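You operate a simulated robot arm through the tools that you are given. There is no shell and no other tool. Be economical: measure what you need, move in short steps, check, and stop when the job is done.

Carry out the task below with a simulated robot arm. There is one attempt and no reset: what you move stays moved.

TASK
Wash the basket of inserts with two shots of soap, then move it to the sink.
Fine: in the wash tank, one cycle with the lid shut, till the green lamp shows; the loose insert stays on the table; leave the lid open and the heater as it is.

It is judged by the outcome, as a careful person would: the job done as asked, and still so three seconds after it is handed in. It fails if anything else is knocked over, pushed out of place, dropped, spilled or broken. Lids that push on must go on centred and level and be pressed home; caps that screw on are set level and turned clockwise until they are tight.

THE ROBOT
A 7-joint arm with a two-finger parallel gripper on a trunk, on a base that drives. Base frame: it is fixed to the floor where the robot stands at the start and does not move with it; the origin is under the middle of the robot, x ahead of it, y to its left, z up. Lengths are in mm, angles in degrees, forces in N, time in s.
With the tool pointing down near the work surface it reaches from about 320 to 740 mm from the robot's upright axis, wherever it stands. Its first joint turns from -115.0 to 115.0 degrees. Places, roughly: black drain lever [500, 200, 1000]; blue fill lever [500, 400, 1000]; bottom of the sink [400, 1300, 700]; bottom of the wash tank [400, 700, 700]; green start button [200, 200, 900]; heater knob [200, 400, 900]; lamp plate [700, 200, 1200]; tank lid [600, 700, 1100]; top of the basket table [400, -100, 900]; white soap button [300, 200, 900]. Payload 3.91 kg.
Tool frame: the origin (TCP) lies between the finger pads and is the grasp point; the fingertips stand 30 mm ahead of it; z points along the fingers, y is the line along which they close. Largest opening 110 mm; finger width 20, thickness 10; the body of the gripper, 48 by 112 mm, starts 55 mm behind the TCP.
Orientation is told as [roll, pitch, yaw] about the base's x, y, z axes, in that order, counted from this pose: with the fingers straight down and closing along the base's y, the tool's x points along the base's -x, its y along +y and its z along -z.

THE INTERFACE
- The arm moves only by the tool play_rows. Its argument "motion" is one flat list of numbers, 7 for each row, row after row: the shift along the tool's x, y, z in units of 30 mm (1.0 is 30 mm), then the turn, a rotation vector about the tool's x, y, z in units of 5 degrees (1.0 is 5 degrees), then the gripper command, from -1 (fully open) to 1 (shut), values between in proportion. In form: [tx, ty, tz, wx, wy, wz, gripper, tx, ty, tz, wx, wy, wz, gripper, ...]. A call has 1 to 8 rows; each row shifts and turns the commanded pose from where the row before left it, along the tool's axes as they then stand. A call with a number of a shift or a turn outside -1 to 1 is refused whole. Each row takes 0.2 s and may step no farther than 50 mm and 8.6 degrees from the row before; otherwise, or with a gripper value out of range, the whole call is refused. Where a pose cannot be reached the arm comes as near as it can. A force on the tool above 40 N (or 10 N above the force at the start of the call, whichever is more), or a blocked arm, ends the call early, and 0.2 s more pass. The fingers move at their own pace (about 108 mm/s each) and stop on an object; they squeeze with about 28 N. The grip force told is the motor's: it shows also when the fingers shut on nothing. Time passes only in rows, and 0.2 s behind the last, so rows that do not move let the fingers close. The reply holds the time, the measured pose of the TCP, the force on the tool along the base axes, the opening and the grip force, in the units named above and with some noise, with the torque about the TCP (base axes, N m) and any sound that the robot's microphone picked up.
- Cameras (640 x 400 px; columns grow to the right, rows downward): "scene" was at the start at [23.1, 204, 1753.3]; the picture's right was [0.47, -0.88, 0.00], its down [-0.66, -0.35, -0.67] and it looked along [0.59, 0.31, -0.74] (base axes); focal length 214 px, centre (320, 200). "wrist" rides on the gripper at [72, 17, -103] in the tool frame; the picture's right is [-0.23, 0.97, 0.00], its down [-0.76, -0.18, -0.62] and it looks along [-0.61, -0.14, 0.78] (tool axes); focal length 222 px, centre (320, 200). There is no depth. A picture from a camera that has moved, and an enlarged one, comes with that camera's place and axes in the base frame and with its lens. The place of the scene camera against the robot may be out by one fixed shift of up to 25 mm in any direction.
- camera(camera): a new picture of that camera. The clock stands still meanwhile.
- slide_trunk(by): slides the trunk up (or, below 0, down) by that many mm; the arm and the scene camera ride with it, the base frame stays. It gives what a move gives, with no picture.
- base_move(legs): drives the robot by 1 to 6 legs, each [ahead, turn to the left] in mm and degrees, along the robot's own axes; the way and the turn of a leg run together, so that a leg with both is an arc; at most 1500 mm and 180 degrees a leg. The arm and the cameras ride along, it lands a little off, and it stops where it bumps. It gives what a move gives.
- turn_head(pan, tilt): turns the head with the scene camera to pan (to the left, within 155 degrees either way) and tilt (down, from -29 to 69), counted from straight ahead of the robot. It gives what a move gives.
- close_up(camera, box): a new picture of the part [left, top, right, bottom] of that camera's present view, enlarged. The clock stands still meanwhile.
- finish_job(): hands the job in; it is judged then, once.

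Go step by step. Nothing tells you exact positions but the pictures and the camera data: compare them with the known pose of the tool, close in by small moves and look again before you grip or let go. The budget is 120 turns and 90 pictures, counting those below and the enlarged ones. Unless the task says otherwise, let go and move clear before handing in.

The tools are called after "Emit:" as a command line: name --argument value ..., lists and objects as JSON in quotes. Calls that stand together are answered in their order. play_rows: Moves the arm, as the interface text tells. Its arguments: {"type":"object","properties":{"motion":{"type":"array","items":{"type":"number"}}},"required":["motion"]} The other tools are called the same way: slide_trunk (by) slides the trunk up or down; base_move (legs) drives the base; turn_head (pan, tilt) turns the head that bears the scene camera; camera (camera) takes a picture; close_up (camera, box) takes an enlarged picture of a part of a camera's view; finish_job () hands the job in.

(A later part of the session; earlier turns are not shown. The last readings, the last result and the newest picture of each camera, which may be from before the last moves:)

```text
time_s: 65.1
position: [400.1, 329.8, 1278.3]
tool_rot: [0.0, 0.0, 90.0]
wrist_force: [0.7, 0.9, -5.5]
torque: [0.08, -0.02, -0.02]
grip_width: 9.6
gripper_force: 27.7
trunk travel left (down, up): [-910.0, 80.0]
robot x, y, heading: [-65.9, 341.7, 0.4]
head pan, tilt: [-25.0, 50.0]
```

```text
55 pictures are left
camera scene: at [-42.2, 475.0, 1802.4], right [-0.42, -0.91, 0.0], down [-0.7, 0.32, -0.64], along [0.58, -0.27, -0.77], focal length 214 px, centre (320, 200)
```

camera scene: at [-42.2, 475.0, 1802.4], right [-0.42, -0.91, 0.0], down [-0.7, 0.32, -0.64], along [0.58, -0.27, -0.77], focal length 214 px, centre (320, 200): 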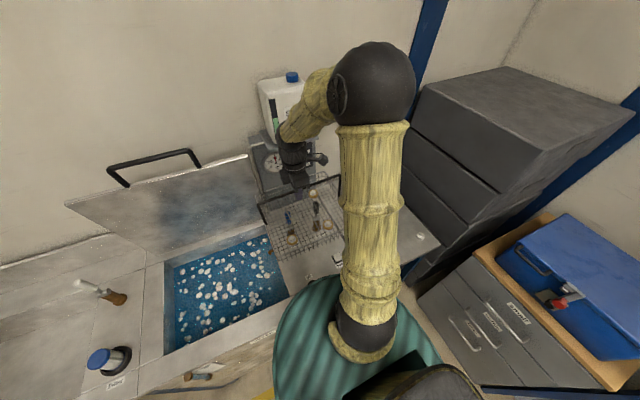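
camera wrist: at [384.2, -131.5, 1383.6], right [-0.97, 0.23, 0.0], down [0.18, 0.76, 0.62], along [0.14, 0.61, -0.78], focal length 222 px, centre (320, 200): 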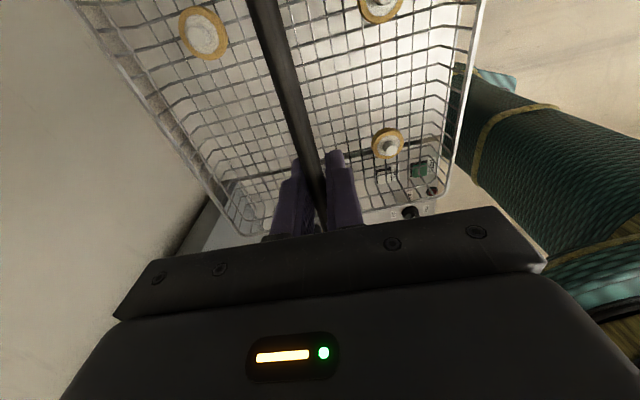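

All clear. I carry on over the tank, to y≈705.

Emit:
play_rows --motion '[-0.4, 0, 0, 0, 0, 0, 1, -0.7, 0, 0, 0, 0, 0, 1, -0.9, 0, 0, 0, 0, 0, 1, -0.9, 0, 0, 0, 0, 0, 1, -0.9, 0, 0, 0, 0, 0, 1, -0.9, 0, 0, 0, 0, 0, 1, -0.9, 0, 0, 0, 0, 0, 1, -0.9, 0, 0, 0, 0, 0, 1]'

Emit:
play_rows --motion '[-0.9, 0, 0, 0, 0, 0, 1, -0.9, 0, 0, 0, 0, 0, 1, -0.9, 0, 0, 0, 0, 0, 1, -0.9, 0, 0, 0, 0, 0, 1, -0.9, 0, 0, 0, 0, 0, 1, -0.9, 0, 0, 0, 0, 0, 1, -0.5, 0, 0, 0, 0, 0, 1, 0, 0, 0, 0, 0, 0, 1]'

Emit:
turn_head --pan 20 --tilt 55

Emit:
camera --camera "scene"

Emit:
camera --camera "wrist"

```text
time_s: 66.9
position: [401.1, 527.5, 1278.4]
tool_rot: [-0.1, 0.0, 90.0]
wrist_force: [-0.4, 0.4, -5.4]
torque: [0.15, 0.01, -0.01]
grip_width: 9.6
gripper_force: 27.3
trunk travel left (down, up): [-910.0, 80.0]
robot x, y, heading: [-61.1, 341.0, 0.3]
head pan, tilt: [-25.0, 50.0]
```

```text
time_s: 68.7
position: [400.4, 704.9, 1279.3]
tool_rot: [0.0, 0.0, 90.0]
wrist_force: [0.0, 0.1, -5.6]
torque: [0.13, 0.03, 0.0]
grip_width: 9.4
gripper_force: 27.6
trunk travel left (down, up): [-910.0, 80.0]
robot x, y, heading: [-66.8, 343.4, 0.4]
head pan, tilt: [-25.0, 50.0]
```

```text
time_s: 69.8
position: [401.4, 705.8, 1278.8]
tool_rot: [0.0, 0.0, 90.0]
wrist_force: [0.1, -0.1, -4.8]
torque: [0.13, 0.0, -0.01]
grip_width: 9.4
gripper_force: 28.7
trunk travel left (down, up): [-910.0, 80.0]
robot x, y, heading: [-64.8, 343.3, 0.5]
head pan, tilt: [20.0, 55.0]
```

```text
54 pictures are left
camera scene: at [-44.4, 532.2, 1795.8], right [0.35, -0.94, 0.0], down [-0.77, -0.29, -0.57], along [0.54, 0.2, -0.82], focal length 214 px, centre (320, 200)
```

scene: 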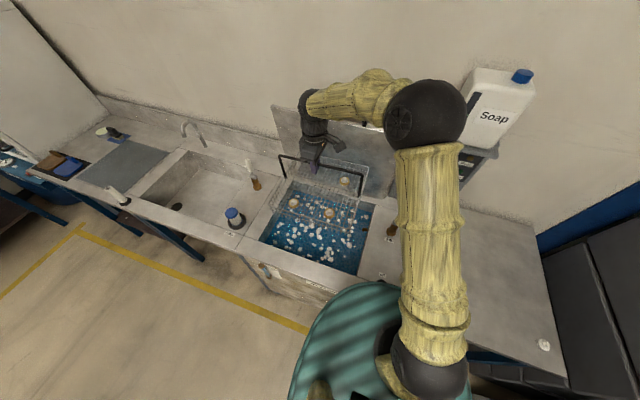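

```text
53 pictures are left
camera wrist: at [382.6, 632.8, 1383.4], right [-0.97, 0.23, 0.0], down [0.18, 0.76, 0.62], along [0.14, 0.61, -0.78], focal length 222 px, centre (320, 200)
```

wrist: 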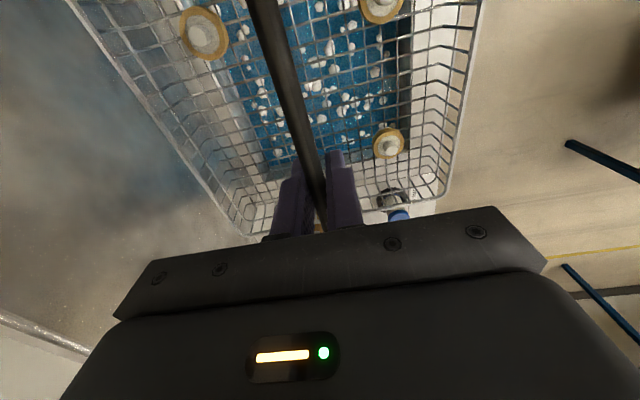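

The tank opening runs about x 230–600, y 471–900, so its centre is (415, 686), and the basket's centre is near (401, 682). I shift +13 mm in x, lower the trunk and check again just above the rim.

Emit:
play_rows --motion '[0, -0.43, 0, 0, 0, 0, 1, 0, 0, 0, 0, 0, 0, 1]'

Emit:
slide_trunk --by -180

Emit:
camera --camera "scene"

Emit:
camera --camera "wrist"

```text
time_s: 70.5
position: [412.6, 704.9, 1279.1]
tool_rot: [-0.1, -0.1, 90.0]
wrist_force: [-0.2, 0.4, -6.1]
torque: [0.13, -0.01, -0.01]
grip_width: 9.2
gripper_force: 27.9
trunk travel left (down, up): [-910.0, 80.0]
robot x, y, heading: [-67.3, 337.9, 0.4]
head pan, tilt: [20.0, 55.0]
```

```text
time_s: 72.5
position: [413.6, 703.6, 1098.9]
tool_rot: [-0.1, 0.0, 90.0]
wrist_force: [0.6, 0.4, -5.5]
torque: [0.15, -0.02, -0.03]
grip_width: 9.5
gripper_force: 28.8
trunk travel left (down, up): [-730.0, 260.0]
robot x, y, heading: [-66.4, 337.5, 0.4]
head pan, tilt: [20.0, 55.0]
```

```text
52 pictures are left
camera scene: at [-44.7, 532.2, 1615.9], right [0.35, -0.94, 0.0], down [-0.77, -0.29, -0.57], along [0.54, 0.2, -0.82], focal length 214 px, centre (320, 200)
```

scene: 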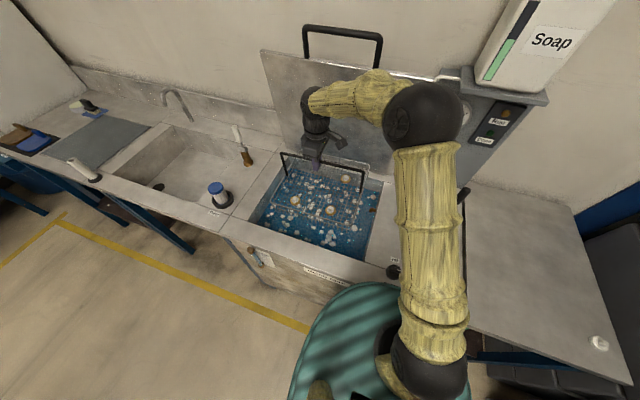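

```text
51 pictures are left
camera wrist: at [395.5, 632.3, 1203.5], right [-0.97, 0.23, 0.0], down [0.18, 0.76, 0.62], along [0.14, 0.61, -0.78], focal length 222 px, centre (320, 200)
```

wrist: 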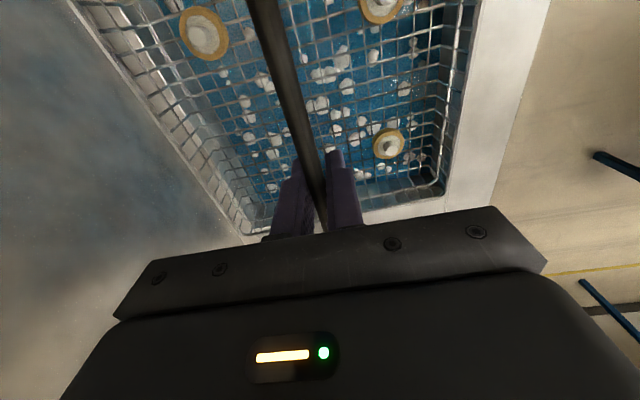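

The basket lies centred inside the opening. I lower it gently into the tank.

Emit:
play_rows --motion '[0, 0, 0.7, 0, 0, 0, 1, 0, 0, 0.9, 0, 0, 0, 1, 0, 0, 0.9, 0, 0, 0, 1, 0, 0, 0.9, 0, 0, 0, 1, 0, 0, 0.9, 0, 0, 0, 1, 0, 0, 0.9, 0, 0, 0, 1, 0, 0, 0.7, 0, 0, 0, 1]'

Emit:
camera --camera "wrist"

Emit:
close_up --camera "scene" --box '[220, 70, 420, 280]'

```text
time_s: 74.0
position: [414.9, 704.2, 922.4]
tool_rot: [0.0, 0.1, 90.0]
wrist_force: [-0.2, 0.2, -5.6]
torque: [0.15, -0.01, -0.02]
grip_width: 9.4
gripper_force: 28.4
trunk travel left (down, up): [-730.0, 260.0]
robot x, y, heading: [-66.6, 339.8, 0.6]
head pan, tilt: [20.0, 55.0]
```

```text
50 pictures are left
camera wrist: at [396.4, 631.6, 1027.1], right [-0.97, 0.23, 0.0], down [0.18, 0.76, 0.62], along [0.14, 0.61, -0.78], focal length 222 px, centre (320, 200)
```

wrist: 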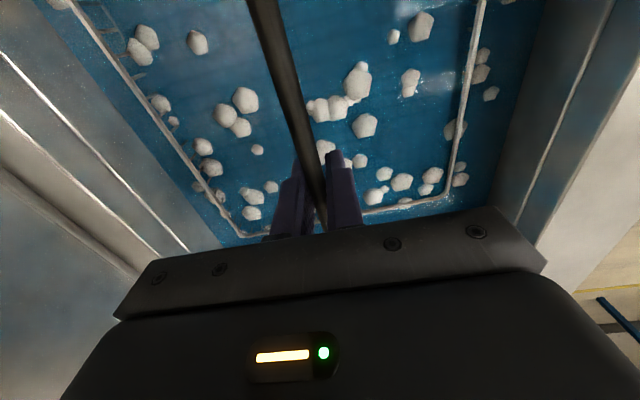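

```text
1.90 times, centred on (320, 175) of scene
camera zoom: at [-44.2, 532.6, 1615.8], right [0.35, -0.94, 0.0], down [-0.77, -0.29, -0.57], along [0.54, 0.2, -0.82], focal length 408 px, centre (320, 248)
```

zoom: 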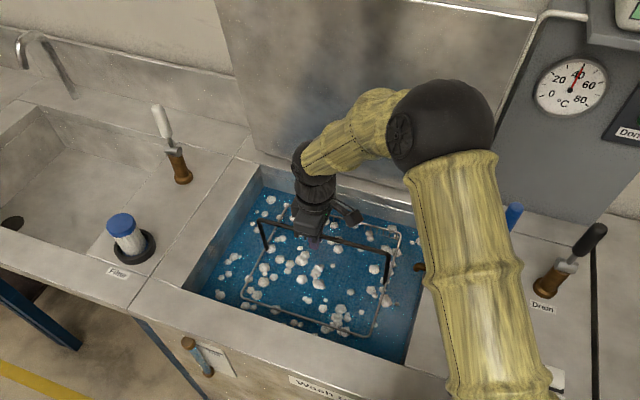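

The basket is going under, well clear of the walls. I continue slowly until it stands on the bottom.

Emit:
play_rows --motion '[0, 0, 0.6, 0, 0, 0, 1, 0, 0, 0.6, 0, 0, 0, 1, 0, 0, 0.5, 0, 0, 0, 1, 0, 0, 0.2, 0, 0, 0, 1, 0, 0, 0, 0, 0, 0, 1]'

```text
time_s: 75.2
position: [414.0, 704.5, 864.5]
tool_rot: [0.0, 0.0, 90.0]
wrist_force: [0.2, 0.7, -6.2]
torque: [0.12, 0.03, 0.01]
grip_width: 9.8
gripper_force: 27.7
trunk travel left (down, up): [-730.0, 260.0]
robot x, y, heading: [-61.8, 339.1, 0.3]
head pan, tilt: [20.0, 55.0]
```

Emit:
play_rows --motion '[0, 0, 0.2, 0, 0, 0, 1, 0, 0, 0.2, 0, 0, 0, 1, 0, 0, 0.15, 0, 0, 0, 1, 0, 0, 0, 0, 0, 0, 1]'

```text
time_s: 76.2
position: [413.1, 704.1, 848.1]
tool_rot: [0.1, 0.0, 90.0]
wrist_force: [0.0, -0.3, -4.8]
torque: [0.12, 0.01, 0.0]
grip_width: 9.6
gripper_force: 28.2
trunk travel left (down, up): [-730.0, 260.0]
robot x, y, heading: [-65.8, 340.7, 0.5]
head pan, tilt: [20.0, 55.0]
```

The weight still hangs on the gripper (about -5 N), so I keep lowering in small steps.

Emit:
play_rows --motion '[0, 0, 0.15, 0, 0, 0, 1, 0, 0, 0.15, 0, 0, 0, 1, 0, 0, 0.15, 0, 0, 0, 1, 0, 0, 0, 0, 0, 0, 1]'

```text
time_s: 77.2
position: [413.9, 703.5, 834.2]
tool_rot: [0.0, -0.1, 90.0]
wrist_force: [1.5, -0.5, 3.2]
torque: [0.1, 0.0, -0.02]
grip_width: 9.6
gripper_force: 28.0
trunk travel left (down, up): [-730.0, 260.0]
robot x, y, heading: [-64.2, 338.4, 0.2]
head pan, tilt: [20.0, 55.0]
```

The force has turned to +3 N: the basket stands on the tank bottom. I open and rise.

Emit:
play_rows --motion '[0, 0, 0, 0, 0, 0, 0, 0, 0, 0, 0, 0, 0, -0.2, 0, 0, 0, 0, 0, 0, -0.2, 0, 0, -0.6, 0, 0, 0, -0.2, 0, 0, -1, 0, 0, 0, -0.2, 0, 0, -1, 0, 0, 0, -0.2, 0, 0, -1, 0, 0, 0, -0.2, 0, 0, -1, 0, 0, 0, -0.2]'

Emit:
camera --camera "wrist"

Emit:
close_up --camera "scene" --box '[220, 10, 420, 280]'

```text
time_s: 79.0
position: [412.1, 705.4, 974.1]
tool_rot: [0.0, 0.0, 90.1]
wrist_force: [0.0, 0.0, -0.8]
torque: [0.01, 0.02, 0.0]
grip_width: 66.2
gripper_force: 0.1
trunk travel left (down, up): [-730.0, 260.0]
robot x, y, heading: [-67.4, 341.2, 0.1]
head pan, tilt: [20.0, 55.0]
```

```text
48 pictures are left
camera wrist: at [393.5, 632.1, 1077.0], right [-0.97, 0.23, 0.0], down [0.18, 0.76, 0.62], along [0.14, 0.61, -0.78], focal length 222 px, centre (320, 200)
```

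wrist: 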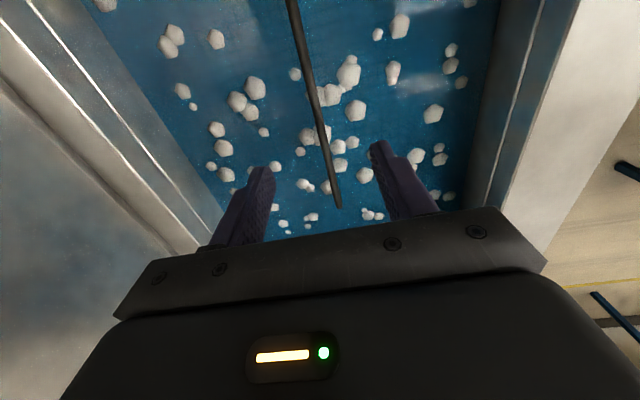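

```text
1.48 times, centred on (320, 145) of scene
camera zoom: at [-45.5, 531.6, 1615.9], right [0.35, -0.94, 0.0], down [-0.77, -0.29, -0.57], along [0.54, 0.2, -0.82], focal length 318 px, centre (320, 282)
```

zoom: 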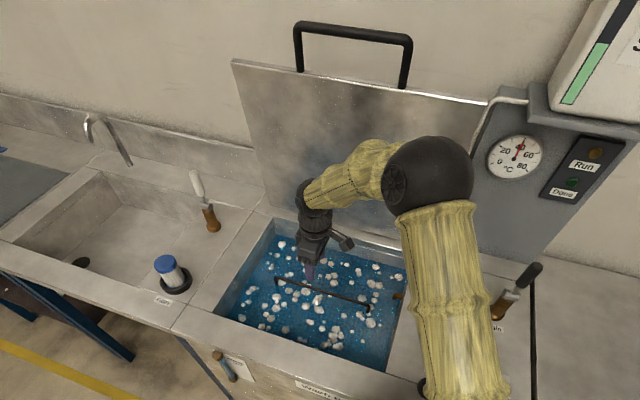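

The basket stands in the tank with its bar up and the fingers are free. Next the lid: I raise the trunk and study lid and handle from up here.

Emit:
slide_trunk --by 255

Emit:
play_rows --motion '[0.8, 1, -1, 0, 0, 0, -1, 0.8, 1, -1, 0, 0, 0, -1, 0.8, 0.5, -1, 0, 0, 0, -1, 0.8, 0, -1, 0, 0, 0, -1, 0.8, 0, -1, 0, 0, 0, -1, 0.8, 0, -1, 0, 0, 0, -1]'

Emit:
turn_head --pan 25 --tilt 40

Emit:
camera --camera "scene"

Emit:
camera --camera "wrist"

```text
time_s: 81.7
position: [412.8, 704.9, 1228.2]
tool_rot: [-0.1, 0.0, 90.0]
wrist_force: [0.7, 0.3, -0.6]
torque: [0.03, -0.04, -0.01]
grip_width: 65.9
gripper_force: 0.1
trunk travel left (down, up): [-985.0, 5.0]
robot x, y, heading: [-67.4, 340.3, 0.4]
head pan, tilt: [20.0, 55.0]
```

```text
time_s: 83.1
position: [338.1, 559.4, 1408.6]
tool_rot: [-0.2, -0.1, 89.9]
wrist_force: [-0.4, 0.1, 0.5]
torque: [0.0, -0.02, -0.06]
grip_width: 110.0
gripper_force: 0.2
trunk travel left (down, up): [-985.0, 5.0]
robot x, y, heading: [-67.2, 338.5, 0.3]
head pan, tilt: [20.0, 55.0]
```

```text
time_s: 83.8
position: [339.6, 560.9, 1407.6]
tool_rot: [0.0, 0.0, 90.0]
wrist_force: [-0.5, -0.2, 1.0]
torque: [0.01, -0.03, -0.02]
grip_width: 109.8
gripper_force: 0.1
trunk travel left (down, up): [-985.0, 5.0]
robot x, y, heading: [-61.4, 344.9, 0.7]
head pan, tilt: [25.0, 40.0]
```

```text
46 pictures are left
camera scene: at [-35.7, 543.2, 1891.5], right [0.43, -0.9, 0.0], down [-0.58, -0.28, -0.77], along [0.69, 0.33, -0.64], focal length 214 px, centre (320, 200)
```

scene: 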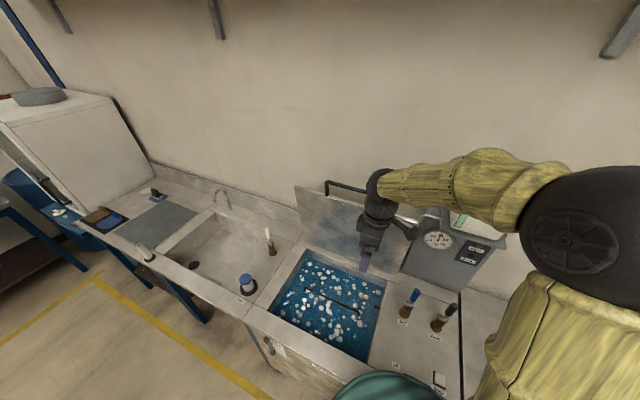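

```text
45 pictures are left
camera wrist: at [321.5, 489.1, 1511.5], right [-0.97, 0.23, 0.0], down [0.18, 0.76, 0.62], along [0.14, 0.61, -0.78], focal length 222 px, centre (320, 200)
```

wrist: 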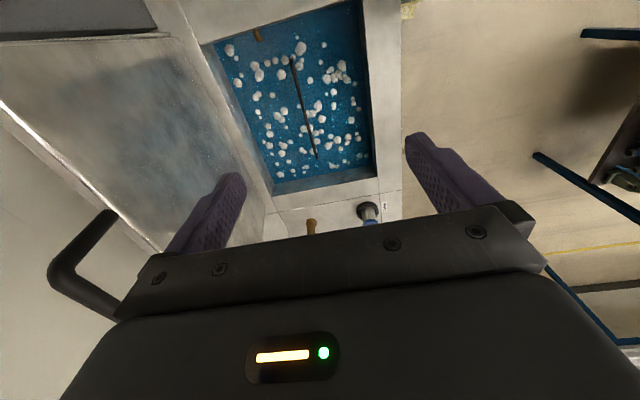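

The handle bar seems to lie near x≈610, z≈1390. I tilt the tool 40° forward for a second sight of it.

Emit:
play_rows --motion '[0, 0, 0, 1, 0, 0, -1, 0, 0, 0, 1, 0, 0, -1, 0, 0, 0, 1, 0, 0, -1, 0, 0, 0, 1, 0, 0, -1, 0, 0, 0, 1, 0, 0, -1, 0, 0, 0, 1, 0, 0, -1, 0, 0, 0, 1, 0, 0, -1, 0, 0, 0, 1, 0, 0, -1]'

Emit:
camera --camera "wrist"

```text
time_s: 85.6
position: [337.2, 560.7, 1407.6]
tool_rot: [-40.1, 0.0, 90.0]
wrist_force: [0.7, -0.2, 0.3]
torque: [0.0, 0.04, 0.01]
grip_width: 110.0
gripper_force: 0.0
trunk travel left (down, up): [-985.0, 5.0]
robot x, y, heading: [-63.4, 340.4, 0.6]
head pan, tilt: [25.0, 40.0]
```

```text
44 pictures are left
camera wrist: at [256.3, 488.3, 1476.7], right [-0.74, 0.23, -0.63], down [-0.27, 0.76, 0.59], along [0.61, 0.61, -0.51], focal length 222 px, centre (320, 200)
```

wrist: 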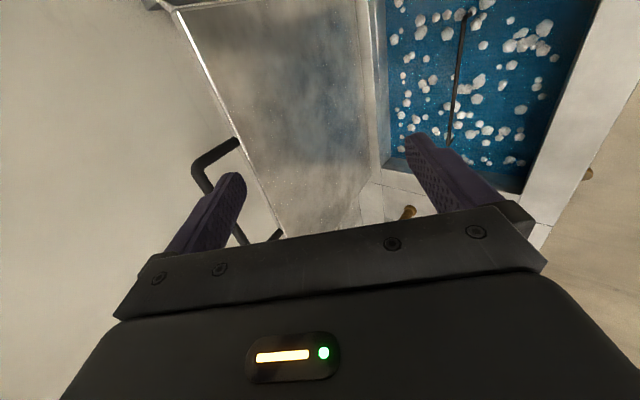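

Two wrist sights put the handle bar at x≈580, z≈1398, from y 604 to 812, with feet at z≈1325 and the hinge near (612, 890). I set the trunk to a middle height and bring the tilted, open fingers to 80 mm short of the bar at y≈650.

Emit:
slide_trunk --by -130

Emit:
play_rows --motion '[-0.33, -0.974, -0.056, 0, 0, 0, -1, -0.33, -0.974, -0.056, 0, 0, 0, -1, -0.33, -0.974, -0.056, 0, 0, 0, -1, -0.33, -0.974, -0.056, 0, 0, 0, -1, -0.33, -0.974, -0.056, 0, 0, 0, -1, -0.33, -0.974, -0.056, 0, 0, 0, -1, -0.33, -0.974, -0.056, 0, 0, 0, -1, -0.33, -0.974, -0.056, 0, 0, 0, -1]'

Emit:
play_rows --motion '[-0.33, -0.974, -0.056, 0, 0, 0, -1, 0, 0, 0, 0, 0, 0, -1]'

Emit:
camera --camera "wrist"

Emit:
camera --camera "scene"

```text
time_s: 87.2
position: [336.3, 560.3, 1277.5]
tool_rot: [-40.0, 0.0, 90.1]
wrist_force: [0.3, -0.3, -0.1]
torque: [-0.02, 0.0, -0.01]
grip_width: 110.0
gripper_force: 0.1
trunk travel left (down, up): [-855.0, 135.0]
robot x, y, heading: [-65.6, 339.6, 0.4]
head pan, tilt: [25.0, 40.0]
```

```text
time_s: 89.0
position: [508.8, 638.6, 1436.7]
tool_rot: [-40.0, 0.0, 89.9]
wrist_force: [0.7, -0.2, -0.3]
torque: [0.04, 0.01, -0.01]
grip_width: 110.0
gripper_force: 0.0
trunk travel left (down, up): [-855.0, 135.0]
robot x, y, heading: [-65.5, 342.7, 0.3]
head pan, tilt: [25.0, 40.0]
```

```text
time_s: 89.6
position: [527.3, 646.8, 1459.1]
tool_rot: [-40.1, 0.0, 90.0]
wrist_force: [-0.2, -0.5, 0.2]
torque: [0.02, 0.01, 0.0]
grip_width: 110.0
gripper_force: 0.1
trunk travel left (down, up): [-855.0, 135.0]
robot x, y, heading: [-66.4, 340.9, 0.5]
head pan, tilt: [25.0, 40.0]
```

```text
43 pictures are left
camera wrist: at [447.1, 575.0, 1527.9], right [-0.74, 0.23, -0.63], down [-0.27, 0.76, 0.59], along [0.61, 0.61, -0.51], focal length 222 px, centre (320, 200)
```

wrist: 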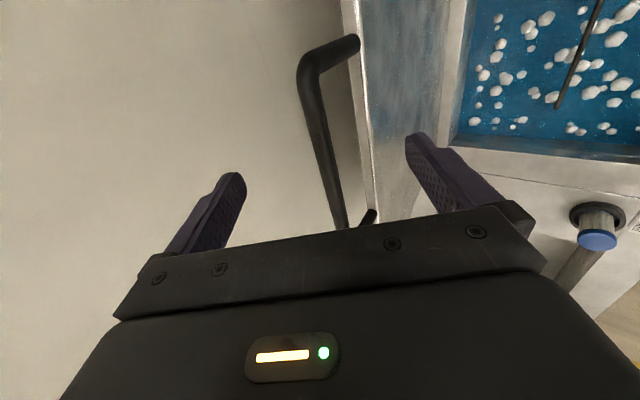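

```text
42 pictures are left
camera scene: at [-37.3, 542.4, 1761.7], right [0.43, -0.9, 0.0], down [-0.58, -0.28, -0.77], along [0.69, 0.33, -0.64], focal length 214 px, centre (320, 200)
```

scene: 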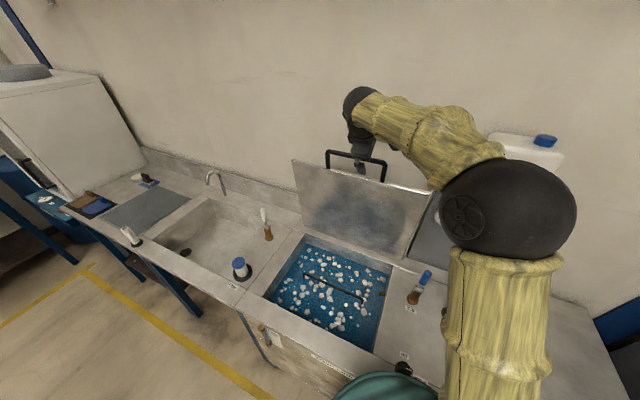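

The bar sits squarely between the fingers, at about (577, ·, 1395). I advance 82 mm and close on it.

Emit:
play_rows --motion '[0, 0.1, 0.9, 0, 0, 0, -1, 0, 0, 0.9, 0, 0, 0, -1, 0, 0, 0.9, 0, 0, 0, -1, 0, 0, 0, 0, 0, 0, -0.5, 0, 0, 0, 0, 0, 0, 0, 0, 0, 0, 0, 0, 0, 0.5, 0, 0, 0, 0, 0, 0, 1, 0, 0, 0, 0, 0, 0, 1]'

Emit:
camera --camera "wrist"

```text
time_s: 91.4
position: [577.0, 649.2, 1394.1]
tool_rot: [-40.1, 0.0, 90.0]
wrist_force: [0.2, 1.1, 2.3]
torque: [0.16, -0.01, 0.08]
grip_width: 15.7
gripper_force: 44.8
trunk travel left (down, up): [-855.0, 135.0]
robot x, y, heading: [-63.8, 341.2, 0.2]
head pan, tilt: [25.0, 40.0]
```

```text
41 pictures are left
camera wrist: at [497.3, 576.7, 1462.9], right [-0.75, 0.23, -0.63], down [-0.27, 0.76, 0.59], along [0.61, 0.61, -0.51], focal length 222 px, centre (320, 200)
```

wrist: 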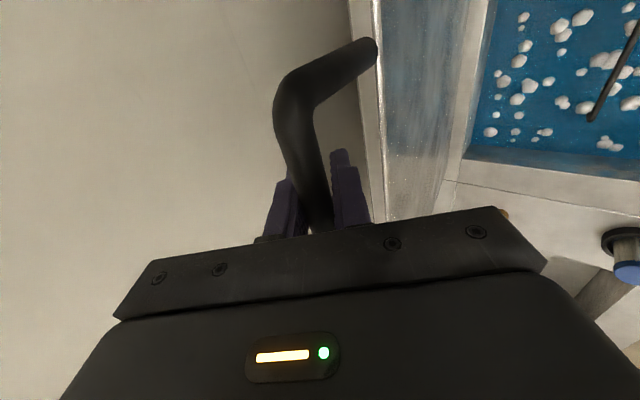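

I hold the 16 mm bar. I start the arc about the hinge with two rows and check the forces.

Emit:
play_rows --motion '[0, 0.39, -0.27, -0.15, 0, 0, 1, 0, 0.39, -0.265, -0.15, 0, 0, 1, 0, 0.818, -0.467, -0.3, 0, 0, 1, 0, 0, 0, 0, 0, 0, 1]'

```text
time_s: 92.4
position: [526.8, 648.3, 1383.0]
tool_rot: [-36.7, 0.2, 89.9]
wrist_force: [5.7, -7.8, -25.4]
torque: [-0.21, -0.16, -0.1]
grip_width: 15.7
gripper_force: 44.4
trunk travel left (down, up): [-855.0, 135.0]
robot x, y, heading: [-66.6, 339.6, 0.5]
head pan, tilt: [25.0, 40.0]
```

The real hinge lies further back, about x≈657, judging by the path and the radial pull. I correct the arc and go on four rows at a time.

Emit:
play_rows --motion '[0, 0.995, -0.19, -0.3, 0, 0, 1, 0, 0.918, -0.248, -0.3, 0, 0, 1, 0, 0.935, -0.172, -0.3, 0, 0, 1, 0, 0.946, -0.094, -0.3, 0, 0, 1]'

```text
time_s: 93.4
position: [413.9, 648.1, 1342.4]
tool_rot: [-31.1, -0.3, 90.1]
wrist_force: [-5.0, -5.8, 9.5]
torque: [-0.13, -0.12, 0.24]
grip_width: 15.6
gripper_force: 45.2
trunk travel left (down, up): [-855.0, 135.0]
robot x, y, heading: [-62.7, 338.9, 0.3]
head pan, tilt: [25.0, 40.0]
```

Only small radial force now. I refine the hinge to (650, 890) with a radius of 509, and continue.

Emit:
play_rows --motion '[0, 0.93, -0.13, -0.3, 0, 0, 1, 0, 0.948, 0.048, -0.3, 0, 0, 1, 0, 0.94, 0.125, -0.3, 0, 0, 1, 0, 0.927, 0.202, -0.3, 0, 0, 1, 0, 0.907, 0.277, -0.3, 0, 0, 1, 0, 0.882, 0.351, -0.3, 0, 0, 1]'

Emit:
camera --camera "scene"

```text
time_s: 94.8
position: [277.7, 648.6, 1239.4]
tool_rot: [-22.1, 0.0, 90.0]
wrist_force: [-1.3, 1.8, 3.3]
torque: [-0.68, -0.13, 0.15]
grip_width: 15.7
gripper_force: 45.1
trunk travel left (down, up): [-855.0, 135.0]
robot x, y, heading: [-61.1, 339.2, 0.5]
head pan, tilt: [25.0, 40.0]
```

```text
40 pictures are left
camera scene: at [-36.3, 543.4, 1761.5], right [0.43, -0.9, 0.0], down [-0.58, -0.28, -0.77], along [0.69, 0.33, -0.64], focal length 214 px, centre (320, 200)
```

scene: 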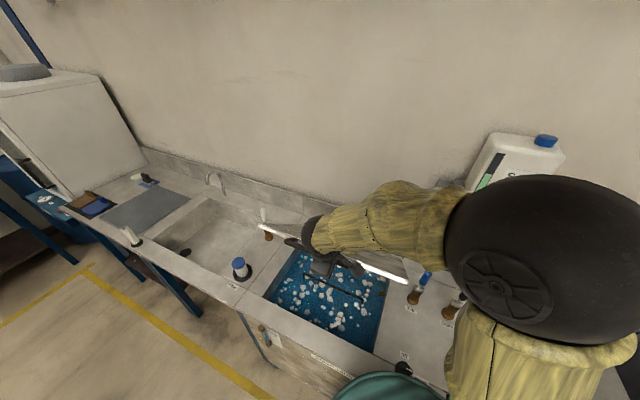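

The lid follows well with small forces. Next six rows of the arc.

Emit:
play_rows --motion '[0, 0.85, 0.422, -0.3, 0, 0, 1, 0, 0.813, 0.49, -0.3, 0, 0, 1, 0, 0.77, 0.555, -0.3, 0, 0, 1, 0, 0.722, 0.616, -0.3, 0, 0, 1, 0, 0.669, 0.673, -0.3, 0, 0, 1, 0, 0.611, 0.726, -0.3, 0, 0, 1]'

```text
time_s: 96.2
position: [180.6, 646.9, 1098.1]
tool_rot: [-13.2, 0.0, 90.1]
wrist_force: [-30.2, -1.0, 12.7]
torque: [-0.95, -0.54, 0.24]
grip_width: 15.9
gripper_force: 45.2
trunk travel left (down, up): [-855.0, 135.0]
robot x, y, heading: [-63.6, 342.0, 0.2]
head pan, tilt: [25.0, 40.0]
```

Refitting the arc gives a hinge near (664, 870) and a radius of 534. I relieve the radial load and go on down.

Emit:
play_rows --motion '[0, 0.72, 0.71, -0.3, 0, 0, 1, 0, 0.498, 0.788, -0.3, 0, 0, 1, 0, 0.434, 0.825, -0.3, 0, 0, 1, 0, 0.369, 0.856, -0.3, 0, 0, 1]'

Emit:
camera --camera "scene"

Emit:
camera --camera "wrist"

```text
time_s: 97.2
position: [140.9, 648.2, 991.0]
tool_rot: [-7.2, 0.2, 90.2]
wrist_force: [-20.7, -11.8, 2.2]
torque: [-0.97, -0.55, 0.42]
grip_width: 15.6
gripper_force: 45.3
trunk travel left (down, up): [-855.0, 135.0]
robot x, y, heading: [-65.2, 340.6, 0.4]
head pan, tilt: [25.0, 40.0]
```

```text
39 pictures are left
camera scene: at [-40.5, 541.1, 1761.9], right [0.43, -0.9, 0.0], down [-0.58, -0.28, -0.77], along [0.69, 0.33, -0.64], focal length 214 px, centre (320, 200)
```

scene: 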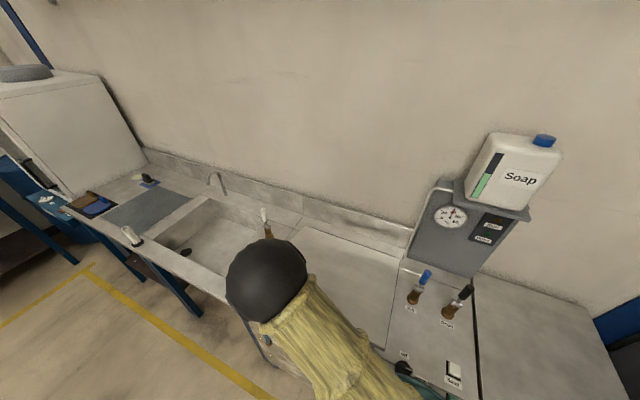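

```text
38 pictures are left
camera wrist: at [110.6, 575.9, 1092.9], right [-0.97, 0.23, -0.12], down [0.1, 0.76, 0.64], along [0.24, 0.6, -0.76], focal length 222 px, centre (320, 200)
```

wrist: 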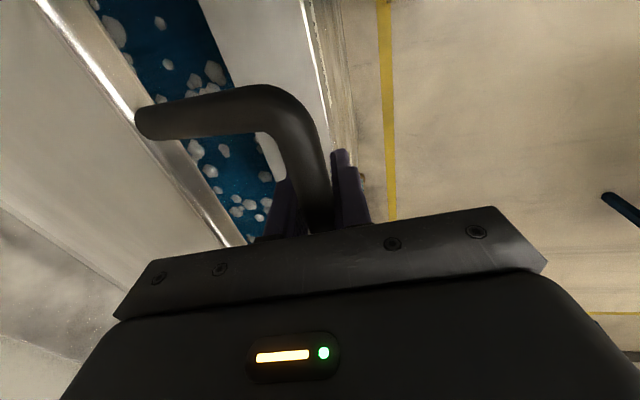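

The bar is at z≈991 and will close just above the bench's front edge, where my fingertips would touch first. I go down to about z 940, then let go and press the lid shut from above.

Emit:
play_rows --motion '[0, 0.43, 0.85, -0.3, 0, 0, 1, 0, 0.2, 0.85, -0.3, 0, 0, 1, 0, 0, 0, 0, 0, 0, 1]'

Emit:
camera --camera "wrist"

```text
time_s: 98.0
position: [129.8, 648.2, 940.0]
tool_rot: [-4.1, 0.1, 90.0]
wrist_force: [-9.1, -14.1, 1.0]
torque: [-0.72, -0.31, 0.51]
grip_width: 15.8
gripper_force: 45.0
trunk travel left (down, up): [-855.0, 135.0]
robot x, y, heading: [-69.2, 339.1, 0.0]
head pan, tilt: [25.0, 40.0]
```

```text
37 pictures are left
camera wrist: at [104.9, 576.2, 1042.3], right [-0.97, 0.23, -0.07], down [0.13, 0.76, 0.63], along [0.2, 0.61, -0.77], focal length 222 px, centre (320, 200)
```

wrist: 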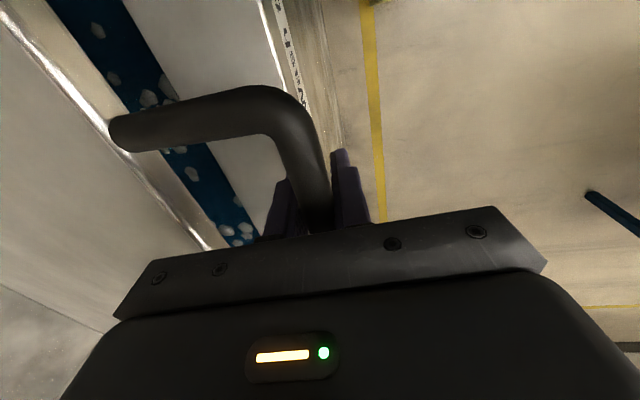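

I open the fingers only to about 45 mm, rise off the bar and see what the lid does.

Emit:
play_rows --motion '[0, 0, 0, 0, 0, 0, 0.6, 0, 0, 0, 0, 0, 0, 0.2, 0, 0, 0, 0, 0, 0, 0.15, 0, 0, -0.6, 0, 0, 0, 0.15, 0, 0, -1, 0, 0, 0, 0.15, 0, 0, -1, 0, 0, 0, 0.15]'

Emit:
camera --camera "wrist"

```text
time_s: 99.4
position: [126.4, 648.9, 1018.4]
tool_rot: [-4.0, -0.2, 90.1]
wrist_force: [0.3, 0.0, -0.1]
torque: [0.02, 0.01, 0.01]
grip_width: 46.7
gripper_force: 0.2
trunk travel left (down, up): [-855.0, 135.0]
robot x, y, heading: [-63.9, 341.1, 0.2]
head pan, tilt: [25.0, 40.0]
```

```text
36 pictures are left
camera wrist: at [101.4, 576.8, 1121.8], right [-0.97, 0.23, -0.07], down [0.13, 0.76, 0.63], along [0.2, 0.61, -0.77], focal length 222 px, centre (320, 200)
```

wrist: 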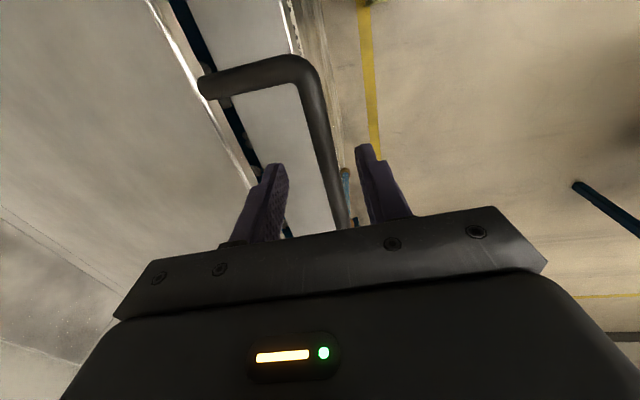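

The lid stays nearly shut on its stiff hinge. With the fingers shut I move over the lid's front part, about x 235, and press down gently.

Emit:
play_rows --motion '[0, -0.875, -0.3, -0.2, 0, 0, 1, 0, -0.875, 0, -0.2, 0, 0, 1, 0, -0.875, 0, -0.2, 0, 0, 1, 0, -0.875, 0, -0.2, 0, 0, 1, 0, 0, 0.7, 0, 0, 0, 1, 0, 0, 0.7, 0, 0, 0, 1, 0, 0, 0.7, 0, 0, 0, 1]'

Emit:
play_rows --motion '[0, 0, 0.5, 0, 0, 0, 1, 0, 0, 0.4, 0, 0, 0, 1, 0, 0, 0.3, 0, 0, 0, 1]'

Emit:
camera --camera "wrist"

```text
time_s: 101.0
position: [231.0, 650.1, 968.1]
tool_rot: [-0.1, 0.0, 90.1]
wrist_force: [0.9, 0.5, -0.2]
torque: [-0.01, 0.02, -0.03]
grip_width: 0.0
gripper_force: 28.2
trunk travel left (down, up): [-855.0, 135.0]
robot x, y, heading: [-63.5, 336.2, 0.3]
head pan, tilt: [25.0, 40.0]
```

```text
time_s: 101.8
position: [229.6, 650.2, 932.0]
tool_rot: [0.0, -0.1, 90.1]
wrist_force: [-0.1, 0.1, -0.4]
torque: [0.01, -0.04, -0.03]
grip_width: 0.0
gripper_force: 28.1
trunk travel left (down, up): [-855.0, 135.0]
robot x, y, heading: [-65.8, 339.4, 0.5]
head pan, tilt: [25.0, 40.0]
```

```text
35 pictures are left
camera wrist: at [211.3, 578.0, 1035.7], right [-0.97, 0.23, 0.0], down [0.18, 0.76, 0.62], along [0.14, 0.61, -0.78], focal length 222 px, centre (320, 200)
```

wrist: 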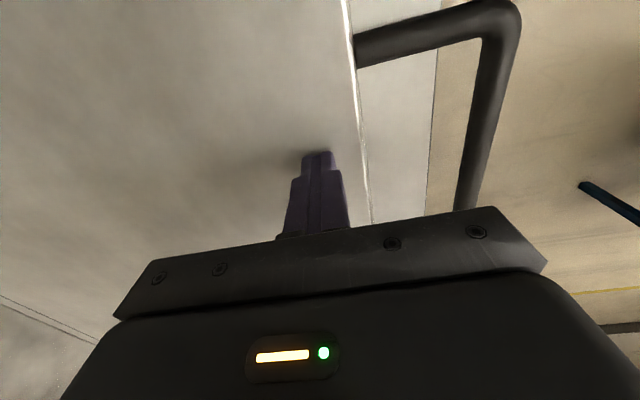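

The lid seems to have sunk shut by itself. I press on for confirmation.

Emit:
play_rows --motion '[0, 0, 0.2, 0, 0, 0, 1, 0, 0, 0.2, 0, 0, 0, 1, 0, 0, 0.15, 0, 0, 0, 1, 0, 0, 0.1, 0, 0, 0, 1]'

Emit:
camera --camera "scene"

```text
time_s: 102.3
position: [229.0, 649.6, 931.1]
tool_rot: [-0.3, -0.5, 90.1]
wrist_force: [-7.1, -4.4, 32.0]
torque: [-0.41, 0.27, -0.14]
grip_width: 0.2
gripper_force: 27.1
trunk travel left (down, up): [-855.0, 135.0]
robot x, y, heading: [-62.5, 340.9, 0.5]
head pan, tilt: [25.0, 40.0]
stopped in row 2: the force on the tool passed its limit (the readings are from after the stop); the commanded pose is now the measured one
```

```text
34 pictures are left
camera scene: at [-38.1, 540.9, 1762.4], right [0.43, -0.9, 0.0], down [-0.58, -0.27, -0.77], along [0.69, 0.33, -0.64], focal length 214 px, centre (320, 200)
```

scene: 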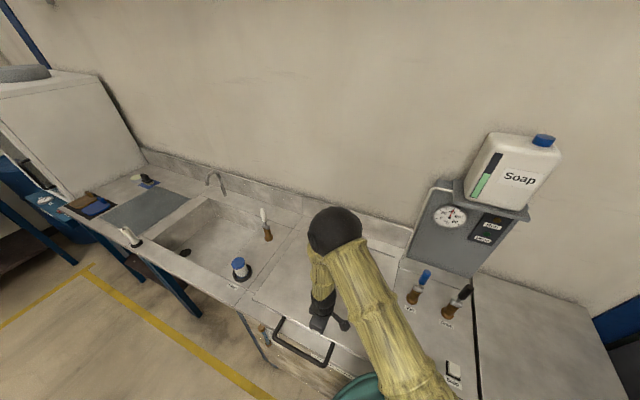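

The lid is shut and rests hard. Now the start button: I lift, back the robot 60 mm for reach and move across.

Emit:
play_rows --motion '[0, 0, -1, 0, 0, 0, 1, 0, 0, -1, 0, 0, 0, 1, 0, 0, -1, 0, 0, 0, 1, 0, 0, -1, 0, 0, 0, 1, 0, 0, -1, 0, 0, 0, 1, 0, 0, -1, 0, 0, 0, 1]'

Emit:
base_move --legs '[[-70, 0]]'

Emit:
play_rows --motion '[0, -0.8, 0, 0, 0, 0, 1, 0.5, -0.8, 0, 0, 0, 0, 1, 1, -0.4, 0, 0, 0, 0, 1, 1, 0, 0, 0, 0, 0, 1, 1, 0, 0, 0, 0, 0, 1, 1, 0, 0, 0, 0, 0, 1, 1, 0, 0, 0, 0, 0, 1, 1, 0, 0, 0, 0, 0, 1]'

```text
time_s: 103.7
position: [230.9, 649.9, 1109.7]
tool_rot: [-0.3, -0.5, 90.1]
wrist_force: [1.0, 0.2, -0.2]
torque: [0.02, 0.01, -0.01]
grip_width: 0.2
gripper_force: 28.3
trunk travel left (down, up): [-855.0, 135.0]
robot x, y, heading: [-64.4, 341.9, 0.6]
head pan, tilt: [25.0, 40.0]
```

```text
time_s: 104.7
position: [160.9, 649.6, 1108.6]
tool_rot: [-0.4, -0.3, 90.0]
wrist_force: [-0.3, -0.7, -0.7]
torque: [0.04, -0.05, -0.05]
grip_width: 0.1
gripper_force: 27.9
trunk travel left (down, up): [-855.0, 135.0]
robot x, y, heading: [-138.0, 341.2, 0.2]
head pan, tilt: [25.0, 40.0]
```

```text
time_s: 106.5
position: [221.2, 452.9, 1107.1]
tool_rot: [-0.4, -0.4, 90.0]
wrist_force: [-0.3, 0.0, 0.0]
torque: [0.0, 0.0, -0.01]
grip_width: 0.0
gripper_force: 27.9
trunk travel left (down, up): [-855.0, 135.0]
robot x, y, heading: [-134.6, 342.7, 0.3]
head pan, tilt: [25.0, 40.0]
```

I go on to above the start button, near (204, 215).

Emit:
play_rows --motion '[1, 0.2, 0, 0, 0, 0, 1, 1, 0.2, 0, 0, 0, 0, 1, 1, 0.17, 0, 0, 0, 0, 1, 1, 0, 0, 0, 0, 0, 1, 1, 0, 0, 0, 0, 0, 1, 1, 0, 0, 0, 0, 0, 1, 1, 0, 0, 0, 0, 0, 1, 0.93, 0, 0, 0, 0, 0, 1]'

Emit:
camera --camera "wrist"

```text
time_s: 108.3
position: [203.7, 216.0, 1104.6]
tool_rot: [-0.3, -0.4, 90.0]
wrist_force: [-0.2, 0.2, 0.4]
torque: [0.03, -0.01, -0.02]
grip_width: 0.2
gripper_force: 28.2
trunk travel left (down, up): [-855.0, 135.0]
robot x, y, heading: [-136.5, 338.3, 0.1]
head pan, tilt: [25.0, 40.0]
```

```text
33 pictures are left
camera wrist: at [185.3, 143.0, 1208.1], right [-0.97, 0.23, 0.0], down [0.17, 0.76, 0.63], along [0.15, 0.61, -0.78], focal length 222 px, centre (320, 200)
```

wrist: 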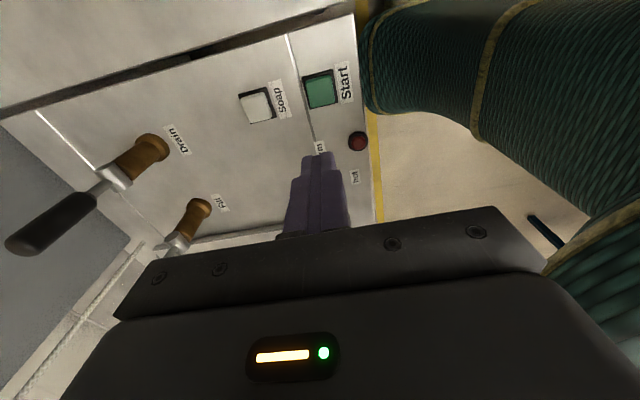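

The start button is at (204, 210). I adjust 6 mm and come down on it.

Emit:
play_rows --motion '[0.2, 0, 1, 0, 0, 0, 1, 0, 0, 1, 0, 0, 0, 1, 0, 0, 1, 0, 0, 0, 1, 0, 0, 1, 0, 0, 0, 1, 0, 0, 0.7, 0, 0, 0, 1, 0, 0, 0.5, 0, 0, 0, 1]'

Emit:
camera --camera "wrist"

```text
time_s: 109.7
position: [207.3, 212.3, 947.3]
tool_rot: [-0.3, -0.4, 90.0]
wrist_force: [0.4, 0.1, -0.5]
torque: [-0.05, -0.01, 0.0]
grip_width: 0.0
gripper_force: 27.9
trunk travel left (down, up): [-855.0, 135.0]
robot x, y, heading: [-139.2, 339.2, 0.1]
head pan, tilt: [25.0, 40.0]
```

```text
32 pictures are left
camera wrist: at [188.4, 140.2, 1052.3], right [-0.97, 0.23, 0.0], down [0.17, 0.76, 0.63], along [0.15, 0.61, -0.78], focal length 222 px, centre (320, 200)
```

wrist: 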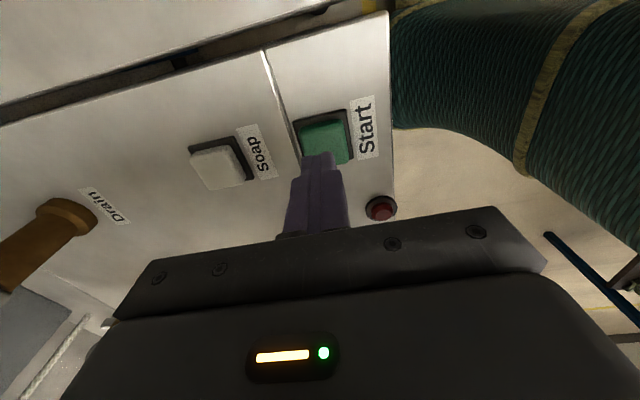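

Emit:
play_rows --motion '[0.07, 0.13, 0.4, 0, 0, 0, 1, 0, 0, 0.2, 0, 0, 0, 1, 0, 0, 0.17, 0, 0, 0, 1, 0, 0, 0.1, 0, 0, 0, 1]'

```text
time_s: 110.7
position: [201.9, 211.3, 923.1]
tool_rot: [-0.5, -0.4, 90.0]
wrist_force: [0.5, 2.1, 2.6]
torque: [0.05, 0.01, 0.01]
grip_width: 0.0
gripper_force: 27.8
trunk travel left (down, up): [-855.0, 135.0]
robot x, y, heading: [-133.7, 338.8, 0.3]
head pan, tilt: [25.0, 40.0]
heard: click
```

A click. I lift clear and look at the lamps.

Emit:
play_rows --motion '[0, 0, -1, 0, 0, 0, 1, 0, 0, -1, 0, 0, 0, 1, 0, 0, -1, 0, 0, 0, 1, 0, 0, -1, 0, 0, 0, 1, 0, 0, -1, 0, 0, 0, 1, 0, 0, -1, 0, 0, 0, 1]'

Emit:
turn_head --pan 0 --tilt 35

Emit:
camera --camera "scene"

```text
time_s: 112.1
position: [198.3, 207.4, 1105.6]
tool_rot: [-0.3, -0.3, 90.0]
wrist_force: [-0.8, -0.5, -0.7]
torque: [-0.02, -0.02, 0.01]
grip_width: 0.0
gripper_force: 27.7
trunk travel left (down, up): [-855.0, 135.0]
robot x, y, heading: [-138.2, 338.1, 0.4]
head pan, tilt: [25.0, 40.0]
```

```text
time_s: 113.0
position: [199.8, 206.8, 1104.6]
tool_rot: [-0.3, -0.4, 90.0]
wrist_force: [0.4, -0.8, -0.2]
torque: [0.0, -0.01, 0.01]
grip_width: 0.1
gripper_force: 28.0
trunk travel left (down, up): [-855.0, 135.0]
robot x, y, heading: [-134.2, 336.9, 0.2]
head pan, tilt: [0.0, 35.0]
```

```text
31 pictures are left
camera scene: at [-94.6, 506.9, 1769.1], right [0.0, -1.0, 0.0], down [-0.57, 0.0, -0.82], along [0.82, 0.0, -0.57], focal length 214 px, centre (320, 200)
```

scene: 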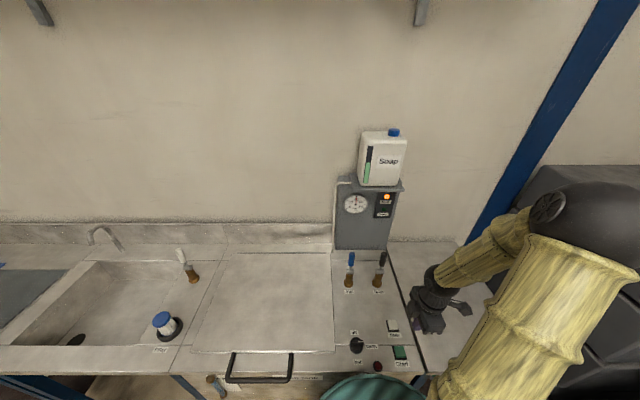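

The Run lamp is lit amber. While it washes I drive forward again and bring the arm back over the lid handle.

Emit:
base_move --legs '[[70, 0]]'

Emit:
play_rows --motion '[-1, 0, 0, 0, 0, 0, -1, -1, 0, 0, 0, 0, 0, -1, -1, 0, 0, 0, 0, 0, -1, -1, 0, 0, 0, 0, 0, -1, -1, 0, 0, 0, 0, 0, -1, -1, 0, 0, 0, 0, 0, -1, -1, 0, 0, 0, 0, 0, -1, -1, 0, 0, 0, 0, 0, -1]'

Emit:
play_rows --motion '[-1, 0, 0, 0, 0, 0, 0, -1, 0.6, 0, 0, 0, 0, 0, -1, 0.8, 0, 0, 0, 0, 0, -1, 0.8, 0, 0, 0, 0, 0, -1, 0.8, 0, 0, 0, 0, 0, -1, 0.8, 0, 0, 0, 0, 0, -0.7, 0.8, 0, 0, 0, 0, 0, 0, 0, 0, 0, 0, 0, 0]'

Emit:
camera --camera "wrist"

Emit:
close_up --camera "scene" --box '[310, 120, 450, 240]'

```text
time_s: 114.0
position: [271.0, 207.1, 1104.8]
tool_rot: [-0.3, -0.4, 89.8]
wrist_force: [0.4, -0.6, 0.4]
torque: [0.0, 0.01, 0.0]
grip_width: 0.0
gripper_force: 27.6
trunk travel left (down, up): [-855.0, 135.0]
robot x, y, heading: [-62.7, 340.7, 0.3]
head pan, tilt: [0.0, 35.0]
```

```text
time_s: 115.8
position: [276.1, 448.5, 1105.7]
tool_rot: [-0.2, -0.4, 89.9]
wrist_force: [0.4, 0.2, -0.8]
torque: [-0.07, 0.0, -0.01]
grip_width: 109.9
gripper_force: 0.0
out of reach, approached as far as the arm can: row 4
trunk travel left (down, up): [-855.0, 135.0]
robot x, y, heading: [-64.8, 342.0, -0.0]
head pan, tilt: [0.0, 35.0]
```

```text
time_s: 117.6
position: [140.3, 648.5, 1110.4]
tool_rot: [-0.3, -0.3, 89.9]
wrist_force: [-0.4, -0.5, 0.5]
torque: [0.03, 0.01, -0.01]
grip_width: 54.7
gripper_force: 0.0
trunk travel left (down, up): [-855.0, 135.0]
robot x, y, heading: [-67.0, 338.3, 0.3]
head pan, tilt: [0.0, 35.0]
```

```text
30 pictures are left
camera wrist: at [121.0, 576.0, 1214.1], right [-0.97, 0.23, 0.0], down [0.18, 0.76, 0.63], along [0.15, 0.61, -0.78], focal length 222 px, centre (320, 200)
```

wrist: 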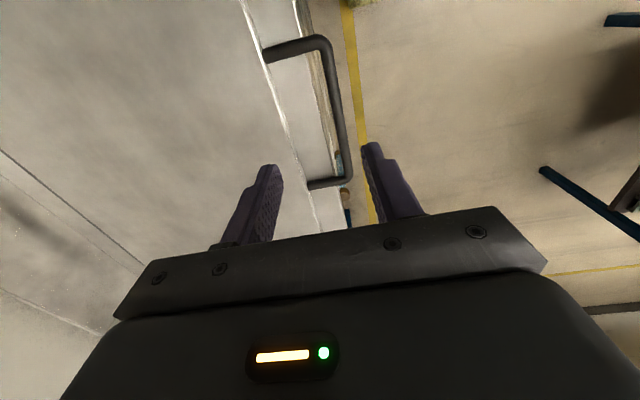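

```text
3.33 times, centred on (380, 180) of scene
camera zoom: at [-24.3, 506.8, 1769.1], right [0.0, -1.0, 0.0], down [-0.57, 0.0, -0.82], along [0.82, 0.0, -0.57], focal length 715 px, centre (120, 267)
```

zoom: 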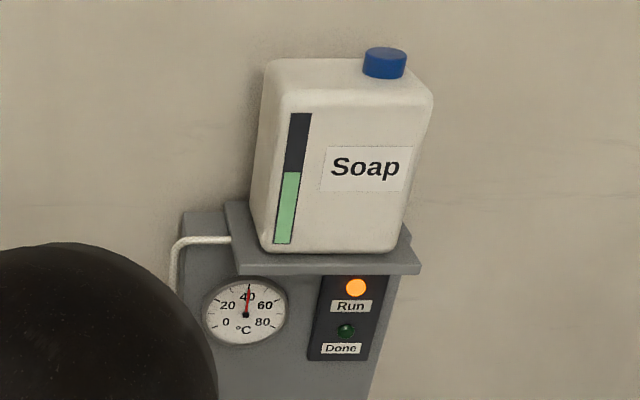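

Run is still lit. The closed bar lies near x≈124; I come lower over it to measure its height.

Emit:
play_rows --motion '[0, 0.25, 0.9, 0, 0, 0, 0, 0, 0.2, 0.9, 0, 0, 0, 0, 0, 0, 0.9, 0, 0, 0, 0, 0, 0, 0.9, 0, 0, 0, 0, 0, 0, 0.7, 0, 0, 0, 0, 0, 0, 0, 0, 0, 0, 0]'

Emit:
camera --camera "wrist"

```text
time_s: 119.0
position: [126.3, 650.1, 980.0]
tool_rot: [-0.3, -0.3, 89.9]
wrist_force: [1.4, 0.5, -0.9]
torque: [-0.03, 0.02, -0.02]
grip_width: 55.1
gripper_force: 0.0
trunk travel left (down, up): [-855.0, 135.0]
robot x, y, heading: [-63.8, 340.3, 0.1]
head pan, tilt: [0.0, 35.0]
```

```text
28 pictures are left
camera wrist: at [107.0, 576.6, 1083.8], right [-0.97, 0.23, 0.0], down [0.17, 0.76, 0.63], along [0.15, 0.61, -0.78], focal length 222 px, centre (320, 200)
```

wrist: 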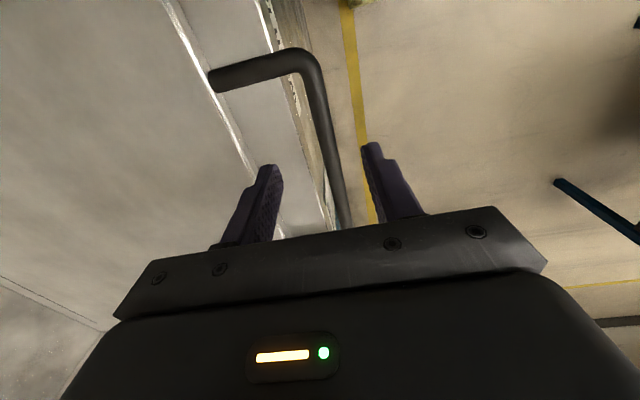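

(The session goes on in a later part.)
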